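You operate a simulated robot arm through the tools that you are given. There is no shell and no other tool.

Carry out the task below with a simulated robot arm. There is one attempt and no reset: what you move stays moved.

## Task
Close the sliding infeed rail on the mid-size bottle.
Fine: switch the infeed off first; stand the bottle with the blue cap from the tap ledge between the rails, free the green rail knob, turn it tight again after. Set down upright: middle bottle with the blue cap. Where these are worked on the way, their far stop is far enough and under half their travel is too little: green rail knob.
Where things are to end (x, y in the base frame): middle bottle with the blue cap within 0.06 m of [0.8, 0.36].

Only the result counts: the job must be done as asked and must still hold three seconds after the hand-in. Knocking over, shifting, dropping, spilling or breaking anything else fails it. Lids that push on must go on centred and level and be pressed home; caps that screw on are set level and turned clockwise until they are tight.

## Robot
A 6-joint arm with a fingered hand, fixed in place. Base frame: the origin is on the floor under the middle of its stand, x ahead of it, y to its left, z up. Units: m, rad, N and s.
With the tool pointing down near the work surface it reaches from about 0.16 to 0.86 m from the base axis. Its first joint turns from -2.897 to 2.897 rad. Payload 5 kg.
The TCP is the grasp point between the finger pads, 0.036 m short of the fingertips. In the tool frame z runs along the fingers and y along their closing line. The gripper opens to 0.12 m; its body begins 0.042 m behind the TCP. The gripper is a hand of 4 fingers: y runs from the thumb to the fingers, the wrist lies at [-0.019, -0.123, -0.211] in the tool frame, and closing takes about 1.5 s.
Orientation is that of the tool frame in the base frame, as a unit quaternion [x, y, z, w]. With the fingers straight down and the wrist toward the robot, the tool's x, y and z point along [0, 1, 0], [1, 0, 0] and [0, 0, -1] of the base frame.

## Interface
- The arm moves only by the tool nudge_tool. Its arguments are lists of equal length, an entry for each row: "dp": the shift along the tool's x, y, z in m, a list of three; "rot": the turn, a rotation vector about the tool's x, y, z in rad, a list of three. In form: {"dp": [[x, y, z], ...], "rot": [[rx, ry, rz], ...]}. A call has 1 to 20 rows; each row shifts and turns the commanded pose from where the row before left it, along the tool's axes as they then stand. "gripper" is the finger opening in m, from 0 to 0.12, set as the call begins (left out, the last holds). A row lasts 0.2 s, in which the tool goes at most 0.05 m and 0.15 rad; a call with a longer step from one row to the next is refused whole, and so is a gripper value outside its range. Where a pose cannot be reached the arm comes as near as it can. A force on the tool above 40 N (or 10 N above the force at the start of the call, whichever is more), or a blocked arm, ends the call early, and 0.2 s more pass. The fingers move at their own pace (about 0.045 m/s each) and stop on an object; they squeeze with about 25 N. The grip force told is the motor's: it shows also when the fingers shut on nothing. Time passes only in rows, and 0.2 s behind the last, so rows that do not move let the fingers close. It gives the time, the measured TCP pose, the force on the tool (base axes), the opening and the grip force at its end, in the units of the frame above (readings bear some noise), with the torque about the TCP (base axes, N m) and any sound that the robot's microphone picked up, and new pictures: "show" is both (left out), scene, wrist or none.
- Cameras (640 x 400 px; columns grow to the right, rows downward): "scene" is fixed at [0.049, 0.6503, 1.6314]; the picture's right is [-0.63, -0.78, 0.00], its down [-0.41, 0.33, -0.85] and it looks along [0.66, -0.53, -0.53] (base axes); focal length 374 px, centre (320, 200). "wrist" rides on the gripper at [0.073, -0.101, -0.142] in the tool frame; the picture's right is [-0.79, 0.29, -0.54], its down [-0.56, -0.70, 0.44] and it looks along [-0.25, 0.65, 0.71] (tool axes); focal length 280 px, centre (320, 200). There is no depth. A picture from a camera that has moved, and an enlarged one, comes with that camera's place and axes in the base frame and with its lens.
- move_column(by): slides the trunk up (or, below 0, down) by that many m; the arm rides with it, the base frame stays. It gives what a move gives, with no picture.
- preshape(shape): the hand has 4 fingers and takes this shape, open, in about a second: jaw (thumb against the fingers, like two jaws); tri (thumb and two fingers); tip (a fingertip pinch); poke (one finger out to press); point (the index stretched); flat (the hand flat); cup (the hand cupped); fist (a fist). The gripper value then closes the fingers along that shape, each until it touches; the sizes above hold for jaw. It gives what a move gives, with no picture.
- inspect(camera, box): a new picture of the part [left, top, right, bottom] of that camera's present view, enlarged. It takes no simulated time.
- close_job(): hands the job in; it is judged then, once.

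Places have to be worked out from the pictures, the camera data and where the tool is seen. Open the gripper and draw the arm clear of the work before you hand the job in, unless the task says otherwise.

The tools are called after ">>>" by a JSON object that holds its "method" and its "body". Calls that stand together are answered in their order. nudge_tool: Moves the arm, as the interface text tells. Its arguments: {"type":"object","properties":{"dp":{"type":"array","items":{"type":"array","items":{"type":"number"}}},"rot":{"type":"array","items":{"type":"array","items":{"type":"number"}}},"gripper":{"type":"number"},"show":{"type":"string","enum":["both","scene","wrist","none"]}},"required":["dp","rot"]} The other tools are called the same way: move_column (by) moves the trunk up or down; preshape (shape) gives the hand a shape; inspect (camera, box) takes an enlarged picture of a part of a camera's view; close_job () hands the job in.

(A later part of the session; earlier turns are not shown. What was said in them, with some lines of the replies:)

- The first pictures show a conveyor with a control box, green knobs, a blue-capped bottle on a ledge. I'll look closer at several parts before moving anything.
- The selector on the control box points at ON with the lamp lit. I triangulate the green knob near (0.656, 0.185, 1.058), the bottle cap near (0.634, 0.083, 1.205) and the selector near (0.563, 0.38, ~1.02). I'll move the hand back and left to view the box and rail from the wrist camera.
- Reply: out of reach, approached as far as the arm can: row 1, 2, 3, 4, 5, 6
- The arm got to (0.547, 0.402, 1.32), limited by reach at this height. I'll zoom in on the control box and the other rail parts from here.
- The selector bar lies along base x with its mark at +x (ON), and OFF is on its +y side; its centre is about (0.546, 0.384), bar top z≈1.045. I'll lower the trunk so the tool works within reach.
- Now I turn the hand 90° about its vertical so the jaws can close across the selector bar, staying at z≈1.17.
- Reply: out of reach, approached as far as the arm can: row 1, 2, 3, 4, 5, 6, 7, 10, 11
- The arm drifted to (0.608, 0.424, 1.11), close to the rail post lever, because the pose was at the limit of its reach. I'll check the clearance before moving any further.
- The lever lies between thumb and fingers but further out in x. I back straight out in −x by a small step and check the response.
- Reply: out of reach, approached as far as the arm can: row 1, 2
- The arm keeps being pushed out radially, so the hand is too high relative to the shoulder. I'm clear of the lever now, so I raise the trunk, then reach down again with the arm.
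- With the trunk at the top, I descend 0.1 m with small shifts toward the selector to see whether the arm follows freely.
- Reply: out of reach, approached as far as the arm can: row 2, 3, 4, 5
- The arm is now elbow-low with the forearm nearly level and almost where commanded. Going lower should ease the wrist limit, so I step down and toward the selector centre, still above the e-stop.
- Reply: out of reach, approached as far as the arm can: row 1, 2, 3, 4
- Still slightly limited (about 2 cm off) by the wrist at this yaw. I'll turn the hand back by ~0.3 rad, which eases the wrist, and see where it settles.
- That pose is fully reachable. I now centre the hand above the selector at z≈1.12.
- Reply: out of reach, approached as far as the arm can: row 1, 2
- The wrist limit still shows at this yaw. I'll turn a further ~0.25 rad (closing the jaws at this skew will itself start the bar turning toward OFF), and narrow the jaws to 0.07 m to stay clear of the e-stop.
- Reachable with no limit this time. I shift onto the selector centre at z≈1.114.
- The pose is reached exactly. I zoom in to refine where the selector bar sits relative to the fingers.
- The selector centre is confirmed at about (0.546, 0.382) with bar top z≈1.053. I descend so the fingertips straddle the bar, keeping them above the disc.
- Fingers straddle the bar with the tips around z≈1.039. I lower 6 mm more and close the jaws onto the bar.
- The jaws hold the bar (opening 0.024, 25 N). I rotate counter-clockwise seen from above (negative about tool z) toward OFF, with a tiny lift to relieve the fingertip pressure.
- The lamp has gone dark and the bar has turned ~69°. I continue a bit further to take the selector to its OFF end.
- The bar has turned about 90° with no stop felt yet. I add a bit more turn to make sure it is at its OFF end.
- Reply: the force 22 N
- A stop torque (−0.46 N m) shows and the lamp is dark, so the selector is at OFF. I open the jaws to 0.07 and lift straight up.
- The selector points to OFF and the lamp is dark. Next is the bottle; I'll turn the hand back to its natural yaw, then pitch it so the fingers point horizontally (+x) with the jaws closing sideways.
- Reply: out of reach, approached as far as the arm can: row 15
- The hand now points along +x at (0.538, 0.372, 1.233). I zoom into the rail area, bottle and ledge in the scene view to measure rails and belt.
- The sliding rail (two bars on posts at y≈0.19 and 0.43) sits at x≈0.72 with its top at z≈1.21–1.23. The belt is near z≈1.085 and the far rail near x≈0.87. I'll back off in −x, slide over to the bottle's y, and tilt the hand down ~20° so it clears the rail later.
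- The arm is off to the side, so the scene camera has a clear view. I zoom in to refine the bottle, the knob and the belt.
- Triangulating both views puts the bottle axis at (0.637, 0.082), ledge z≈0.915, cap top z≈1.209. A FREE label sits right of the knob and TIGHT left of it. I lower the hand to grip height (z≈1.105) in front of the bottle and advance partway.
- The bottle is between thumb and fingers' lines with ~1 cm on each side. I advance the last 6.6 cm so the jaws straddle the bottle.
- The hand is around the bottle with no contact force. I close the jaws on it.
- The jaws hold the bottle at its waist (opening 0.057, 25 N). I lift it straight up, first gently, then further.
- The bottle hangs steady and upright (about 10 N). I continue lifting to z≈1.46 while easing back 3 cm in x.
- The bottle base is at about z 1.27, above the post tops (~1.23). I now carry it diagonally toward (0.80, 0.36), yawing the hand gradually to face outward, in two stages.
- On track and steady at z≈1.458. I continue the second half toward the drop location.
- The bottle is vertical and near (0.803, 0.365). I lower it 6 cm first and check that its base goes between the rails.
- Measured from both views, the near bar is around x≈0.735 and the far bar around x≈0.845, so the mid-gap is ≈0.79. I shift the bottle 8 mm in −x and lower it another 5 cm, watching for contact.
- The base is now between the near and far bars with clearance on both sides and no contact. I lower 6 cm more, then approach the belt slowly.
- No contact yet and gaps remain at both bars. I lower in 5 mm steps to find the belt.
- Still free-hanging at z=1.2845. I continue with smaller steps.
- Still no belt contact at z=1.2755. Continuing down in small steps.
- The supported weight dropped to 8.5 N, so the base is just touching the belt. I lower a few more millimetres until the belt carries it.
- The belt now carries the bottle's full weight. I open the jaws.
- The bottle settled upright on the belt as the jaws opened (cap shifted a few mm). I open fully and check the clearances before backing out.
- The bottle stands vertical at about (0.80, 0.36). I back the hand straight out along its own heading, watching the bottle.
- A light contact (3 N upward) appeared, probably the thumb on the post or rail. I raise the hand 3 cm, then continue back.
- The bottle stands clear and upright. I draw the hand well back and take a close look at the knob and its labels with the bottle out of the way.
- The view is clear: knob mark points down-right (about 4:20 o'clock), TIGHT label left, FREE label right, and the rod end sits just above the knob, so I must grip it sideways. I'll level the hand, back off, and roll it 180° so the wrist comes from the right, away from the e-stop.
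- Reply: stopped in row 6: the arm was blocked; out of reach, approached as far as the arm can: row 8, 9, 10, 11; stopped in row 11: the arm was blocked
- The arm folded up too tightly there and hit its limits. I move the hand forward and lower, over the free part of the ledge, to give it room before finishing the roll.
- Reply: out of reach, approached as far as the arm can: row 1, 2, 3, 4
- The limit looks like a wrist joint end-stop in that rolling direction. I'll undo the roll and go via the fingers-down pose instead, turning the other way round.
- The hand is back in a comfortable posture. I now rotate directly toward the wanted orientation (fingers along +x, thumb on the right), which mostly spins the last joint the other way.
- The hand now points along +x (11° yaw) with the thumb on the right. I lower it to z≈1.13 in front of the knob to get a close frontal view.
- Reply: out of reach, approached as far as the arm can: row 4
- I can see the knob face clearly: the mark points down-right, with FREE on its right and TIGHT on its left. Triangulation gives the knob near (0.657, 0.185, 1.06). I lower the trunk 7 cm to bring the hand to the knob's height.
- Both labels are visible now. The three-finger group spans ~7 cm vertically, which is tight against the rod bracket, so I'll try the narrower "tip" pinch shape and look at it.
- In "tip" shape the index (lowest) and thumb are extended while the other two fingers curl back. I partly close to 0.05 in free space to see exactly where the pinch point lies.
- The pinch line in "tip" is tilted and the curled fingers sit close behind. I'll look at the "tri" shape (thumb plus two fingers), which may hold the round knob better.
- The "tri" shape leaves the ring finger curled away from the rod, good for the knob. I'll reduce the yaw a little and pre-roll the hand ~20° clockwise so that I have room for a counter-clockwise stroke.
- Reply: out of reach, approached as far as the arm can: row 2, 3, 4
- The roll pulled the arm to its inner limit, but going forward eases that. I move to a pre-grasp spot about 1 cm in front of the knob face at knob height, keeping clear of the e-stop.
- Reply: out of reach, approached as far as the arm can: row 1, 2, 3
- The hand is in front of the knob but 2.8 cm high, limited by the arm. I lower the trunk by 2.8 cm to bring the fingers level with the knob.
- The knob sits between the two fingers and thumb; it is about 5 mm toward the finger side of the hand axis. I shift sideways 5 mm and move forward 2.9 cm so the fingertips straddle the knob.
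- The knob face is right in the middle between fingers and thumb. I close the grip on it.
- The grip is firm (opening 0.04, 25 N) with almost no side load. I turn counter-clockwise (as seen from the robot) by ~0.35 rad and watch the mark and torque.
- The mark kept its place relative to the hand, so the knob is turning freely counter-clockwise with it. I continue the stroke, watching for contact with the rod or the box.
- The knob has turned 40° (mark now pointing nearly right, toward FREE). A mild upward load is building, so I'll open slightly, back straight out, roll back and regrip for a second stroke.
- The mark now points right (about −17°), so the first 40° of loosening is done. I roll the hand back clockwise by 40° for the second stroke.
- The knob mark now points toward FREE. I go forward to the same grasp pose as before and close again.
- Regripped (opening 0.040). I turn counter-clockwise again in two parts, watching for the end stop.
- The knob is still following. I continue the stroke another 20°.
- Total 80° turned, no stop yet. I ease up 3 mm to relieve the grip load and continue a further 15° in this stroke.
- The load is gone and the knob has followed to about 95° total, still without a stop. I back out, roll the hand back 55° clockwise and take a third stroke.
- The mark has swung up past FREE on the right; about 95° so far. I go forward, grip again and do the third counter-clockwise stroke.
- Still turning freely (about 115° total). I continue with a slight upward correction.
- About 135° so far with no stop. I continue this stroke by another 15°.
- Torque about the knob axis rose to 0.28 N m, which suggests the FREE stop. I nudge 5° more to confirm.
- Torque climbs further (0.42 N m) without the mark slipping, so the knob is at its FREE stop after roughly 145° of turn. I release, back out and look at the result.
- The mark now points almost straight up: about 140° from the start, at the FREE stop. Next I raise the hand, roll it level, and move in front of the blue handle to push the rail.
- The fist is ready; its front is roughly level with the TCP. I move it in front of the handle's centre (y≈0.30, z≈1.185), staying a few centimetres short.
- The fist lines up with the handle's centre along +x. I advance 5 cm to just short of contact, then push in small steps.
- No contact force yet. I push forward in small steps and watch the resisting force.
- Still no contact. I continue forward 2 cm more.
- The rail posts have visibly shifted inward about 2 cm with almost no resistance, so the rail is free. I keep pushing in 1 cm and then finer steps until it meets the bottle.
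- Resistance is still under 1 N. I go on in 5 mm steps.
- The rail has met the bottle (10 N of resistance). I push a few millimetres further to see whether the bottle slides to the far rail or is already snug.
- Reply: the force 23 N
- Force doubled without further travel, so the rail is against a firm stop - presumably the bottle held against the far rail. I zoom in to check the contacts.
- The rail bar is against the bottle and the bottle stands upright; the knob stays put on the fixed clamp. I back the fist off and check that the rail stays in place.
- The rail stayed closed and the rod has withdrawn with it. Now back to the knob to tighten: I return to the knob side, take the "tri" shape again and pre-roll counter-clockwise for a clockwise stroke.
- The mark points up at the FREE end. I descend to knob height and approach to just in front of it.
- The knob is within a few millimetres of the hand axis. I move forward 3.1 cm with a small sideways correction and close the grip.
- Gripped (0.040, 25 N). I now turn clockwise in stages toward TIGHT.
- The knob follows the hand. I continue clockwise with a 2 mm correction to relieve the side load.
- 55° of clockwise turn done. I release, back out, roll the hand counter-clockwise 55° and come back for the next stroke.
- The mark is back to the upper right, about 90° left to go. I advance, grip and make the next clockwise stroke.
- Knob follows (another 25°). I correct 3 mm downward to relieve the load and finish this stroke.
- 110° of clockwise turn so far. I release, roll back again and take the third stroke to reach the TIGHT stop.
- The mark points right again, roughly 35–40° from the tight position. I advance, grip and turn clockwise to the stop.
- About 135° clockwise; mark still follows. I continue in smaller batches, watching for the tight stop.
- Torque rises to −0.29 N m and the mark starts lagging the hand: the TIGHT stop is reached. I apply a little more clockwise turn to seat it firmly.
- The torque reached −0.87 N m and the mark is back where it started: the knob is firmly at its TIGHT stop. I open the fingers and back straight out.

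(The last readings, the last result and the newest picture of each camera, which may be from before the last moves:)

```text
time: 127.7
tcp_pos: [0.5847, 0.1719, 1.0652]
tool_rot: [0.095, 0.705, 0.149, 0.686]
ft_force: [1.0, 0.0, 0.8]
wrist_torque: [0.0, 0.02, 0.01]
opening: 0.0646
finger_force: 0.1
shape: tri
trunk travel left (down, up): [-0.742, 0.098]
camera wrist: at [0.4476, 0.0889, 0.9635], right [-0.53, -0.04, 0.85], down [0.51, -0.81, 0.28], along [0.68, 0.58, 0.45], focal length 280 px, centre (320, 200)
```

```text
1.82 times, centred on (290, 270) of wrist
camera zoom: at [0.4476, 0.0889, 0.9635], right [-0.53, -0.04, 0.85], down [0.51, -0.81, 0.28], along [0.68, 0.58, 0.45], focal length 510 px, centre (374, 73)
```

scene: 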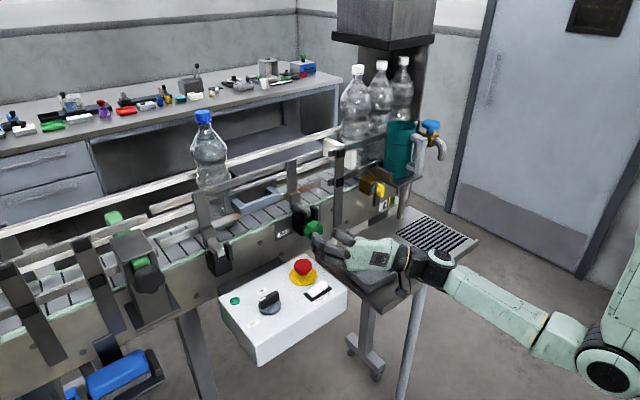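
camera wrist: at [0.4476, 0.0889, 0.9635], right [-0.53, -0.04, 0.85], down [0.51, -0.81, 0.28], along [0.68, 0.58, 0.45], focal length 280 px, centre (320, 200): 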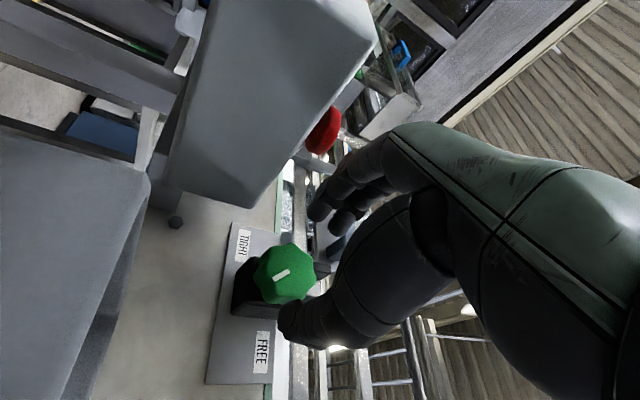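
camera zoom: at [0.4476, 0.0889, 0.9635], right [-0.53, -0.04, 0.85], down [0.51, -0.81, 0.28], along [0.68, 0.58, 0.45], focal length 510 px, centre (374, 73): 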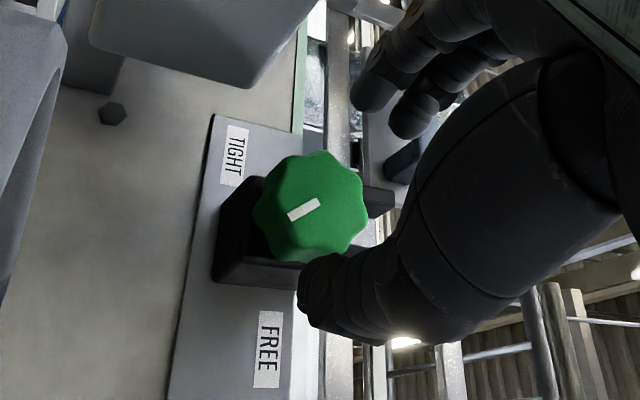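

The mark is back at its original tight angle. I withdraw the hand upward and back, clear of the work, and check the whole scene.

>>> {"method": "nudge_tool", "body": {"dp": [[-0.0028, 0.001, -0.015], [-0.0375, 0.0137, -0.0007], [-0.0375, 0.0137, -0.0007], [-0.0375, 0.0137, -0.0007], [-0.0375, 0.0137, -0.0007], [-0.028, 0.01, -0.02], [-0.028, 0.01, -0.02]], "rot": [[0, 0, 0], [0, 0, 0], [0, 0, 0], [0, 0, 0], [0, 0, 0], [0, 0, 0], [0, 0, 0]]}}

>>> {"method": "inspect", "body": {"camera": "scene", "box": [160, 90, 350, 260]}}

>>> {"method": "inspect", "body": {"camera": "scene", "box": [200, 190, 360, 340]}}

```text
time: 129.3
tcp_pos: [0.5295, 0.1704, 1.2881]
tool_rot: [0.095, 0.706, 0.149, 0.686]
ft_force: [1.1, -0.7, -0.2]
wrist_torque: [-0.03, 0.0, -0.01]
opening: 0.0648
finger_force: 0.1
shape: tri
trunk travel left (down, up): [-0.742, 0.098]
camera wrist: at [0.3929, 0.087, 1.1863], right [-0.53, -0.04, 0.85], down [0.51, -0.81, 0.28], along [0.68, 0.58, 0.45], focal length 280 px, centre (320, 200)
```

scene: 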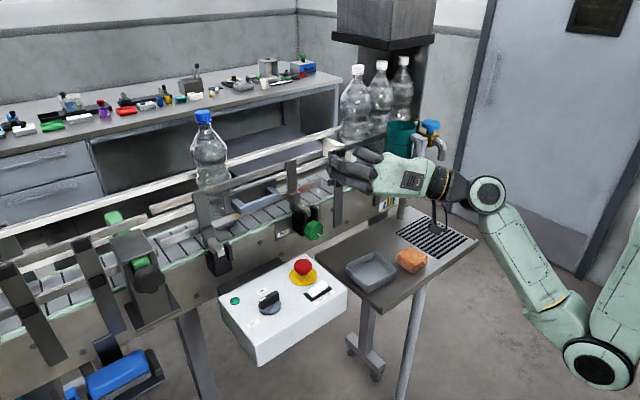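
wrist: 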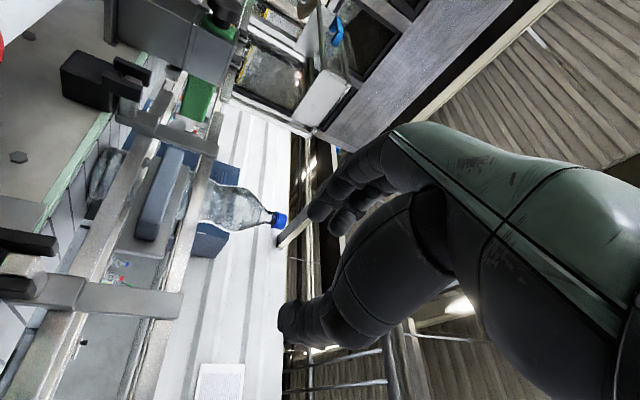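

```text
2.35 times, centred on (255, 175) of scene
camera zoom: at [0.049, 0.6503, 1.6314], right [-0.63, -0.78, 0.0], down [-0.41, 0.33, -0.85], along [0.66, -0.53, -0.53], focal length 881 px, centre (473, 259)
```

zoom: 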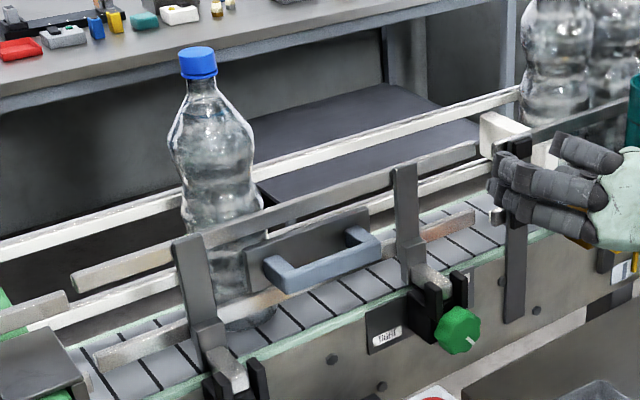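

```text
2.67 times, centred on (280, 265) of scene
camera zoom: at [0.049, 0.6503, 1.6314], right [-0.63, -0.78, 0.0], down [-0.41, 0.33, -0.85], along [0.66, -0.53, -0.53], focal length 998 px, centre (427, 27)
```

zoom: 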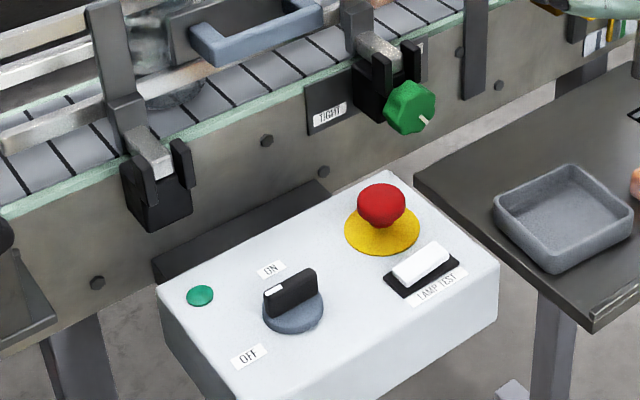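

Everything looks right: selector at OFF with lamp dark, bottle upright with the rail closed on it, knob mark back at tight, tray and sponge undisturbed. I open the hand fully and draw the arm further clear.

>>> {"method": "preshape", "body": {"shape": "jaw"}}

>>> {"method": "nudge_tool", "body": {"dp": [[-0.0172, -0.0282, -0.0128], [-0.0172, -0.0282, -0.0128], [-0.0172, -0.0282, -0.0128]], "rot": [[0, 0, 0], [0, 0, 0], [0, 0, 0]], "gripper": 0.12}}

>>> {"method": "inspect", "body": {"camera": "scene", "box": [160, 90, 350, 260]}}

>>> {"method": "inspect", "body": {"camera": "scene", "box": [270, 180, 350, 250]}}

```text
time: 130.2
tcp_pos: [0.5317, 0.17, 1.2862]
tool_rot: [0.093, 0.705, 0.147, 0.687]
ft_force: [0.6, 0.5, 0.2]
wrist_torque: [0.0, 0.0, 0.03]
opening: 0.12
finger_force: 0.0
shape: jaw
trunk travel left (down, up): [-0.742, 0.098]
```

```text
time: 131.0
tcp_pos: [0.5051, 0.0679, 1.3065]
tool_rot: [0.094, 0.705, 0.15, 0.687]
ft_force: [0.2, -0.4, 0.4]
wrist_torque: [0.0, 0.02, 0.0]
opening: 0.1201
finger_force: 0.0
shape: jaw
out of reach, approached as far as the arm can: row 3
trunk travel left (down, up): [-0.742, 0.098]
camera wrist: at [0.3682, -0.0155, 1.2039], right [-0.53, -0.04, 0.85], down [0.51, -0.81, 0.28], along [0.67, 0.59, 0.45], focal length 280 px, centre (320, 200)
```

scene: 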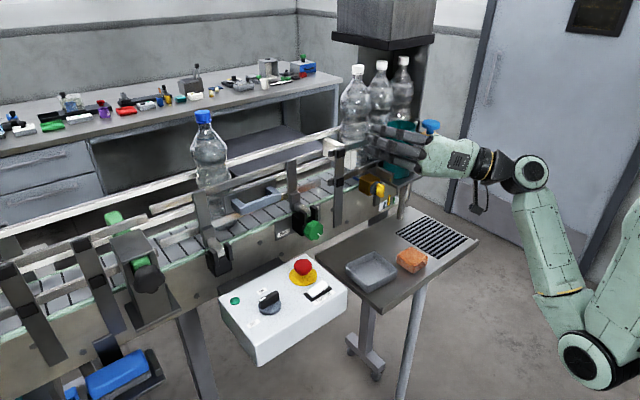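
wrist: 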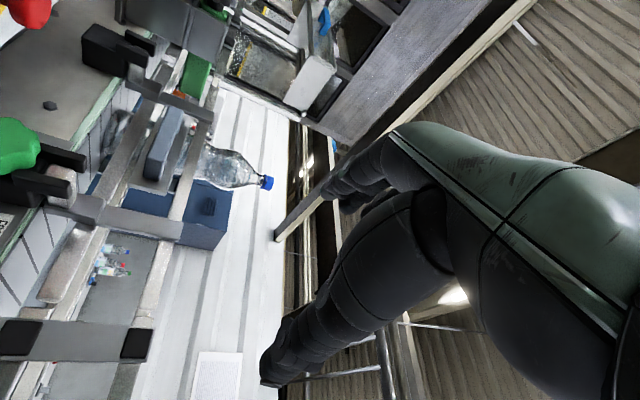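

```text
2.35 times, centred on (255, 175) of scene
camera zoom: at [0.049, 0.6503, 1.6314], right [-0.63, -0.78, 0.0], down [-0.41, 0.33, -0.85], along [0.66, -0.53, -0.53], focal length 881 px, centre (473, 259)
```

zoom: 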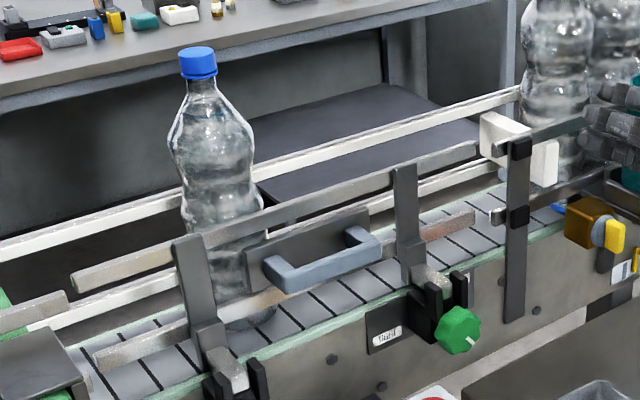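

```text
5.71 times, centred on (310, 215) of scene
camera zoom: at [0.049, 0.6503, 1.6314], right [-0.63, -0.78, 0.0], down [-0.41, 0.33, -0.85], along [0.66, -0.53, -0.53], focal length 2139 px, centre (377, 114)
```

zoom: 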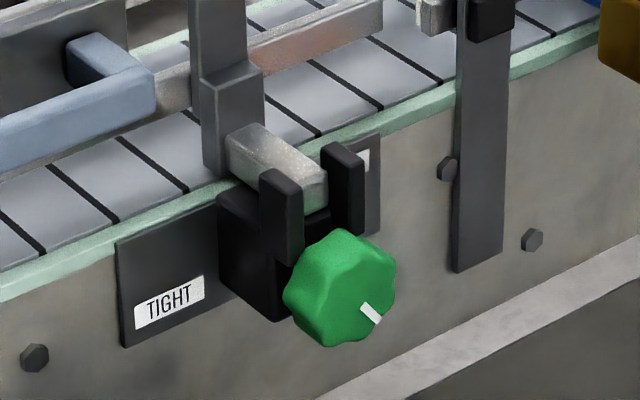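

The knob mark is exactly where it was when tight, and the rail remains closed. One more close look at the bottle between the rails before handing in.

>>> {"method": "inspect", "body": {"camera": "wrist", "box": [60, 60, 300, 280]}}

>>> {"method": "inspect", "body": {"camera": "scene", "box": [180, 140, 280, 240]}}

```text
1.82 times, centred on (180, 170) of wrist
camera zoom: at [0.3682, -0.0155, 1.2039], right [-0.53, -0.04, 0.85], down [0.51, -0.81, 0.28], along [0.67, 0.59, 0.45], focal length 510 px, centre (574, 254)
```

zoom: 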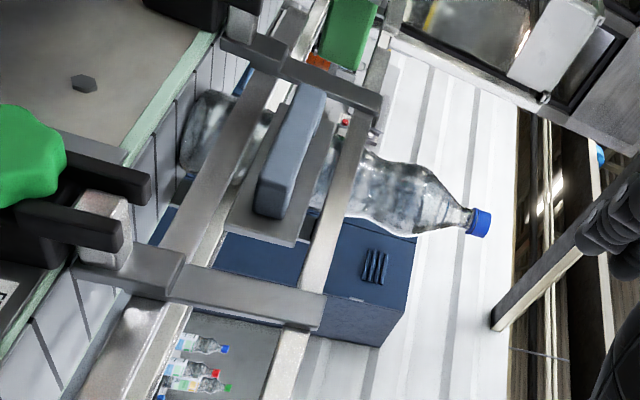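

```text
4.00 times, centred on (230, 190) of scene
camera zoom: at [0.049, 0.6503, 1.6314], right [-0.63, -0.78, 0.0], down [-0.41, 0.33, -0.85], along [0.66, -0.53, -0.53], focal length 1498 px, centre (680, 240)
```

zoom: 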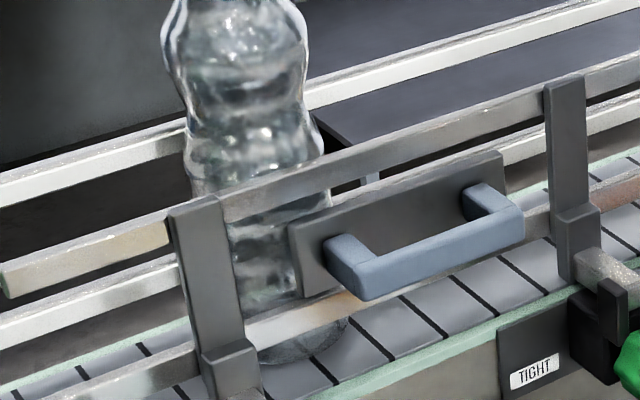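

All parts are in order: the infeed is off, the bottle stands upright between the closed rails, the knob is tight and the arm is clear with the gripper open. I hand the job in.

>>> {"method": "close_job", "body": {}}

```text
The job is handed in.
```

The job is handed in. The rail is closed on the blue-capped bottle, and nothing looked knocked or moved when I checked before handing in. No verdict has come back yet.

- **Infeed:** I turned the selector to OFF first, and its lamp went dark.
- **Bottle:** It stands upright on the belt between the rails at about (0.80, 0.36), within the 0.06 m allowed. I took that position from the camera views.
- **Rail:** I pushed it in by its handle until it stopped against the bottle. At the end the push reached about 22 N with no further movement. I couldn't see whether the bottle also touches the far rail.
- **Green knob:** I turned it counter-clockwise about 140° to the stop on the FREE side, then back clockwise to the TIGHT stop. Its mark is back where it started.

While pulling the hand back after setting the bottle down, it lightly touched something near the rail, at about 3 N. I raised it clear and saw no effect. The arm is drawn back and the gripper is open.
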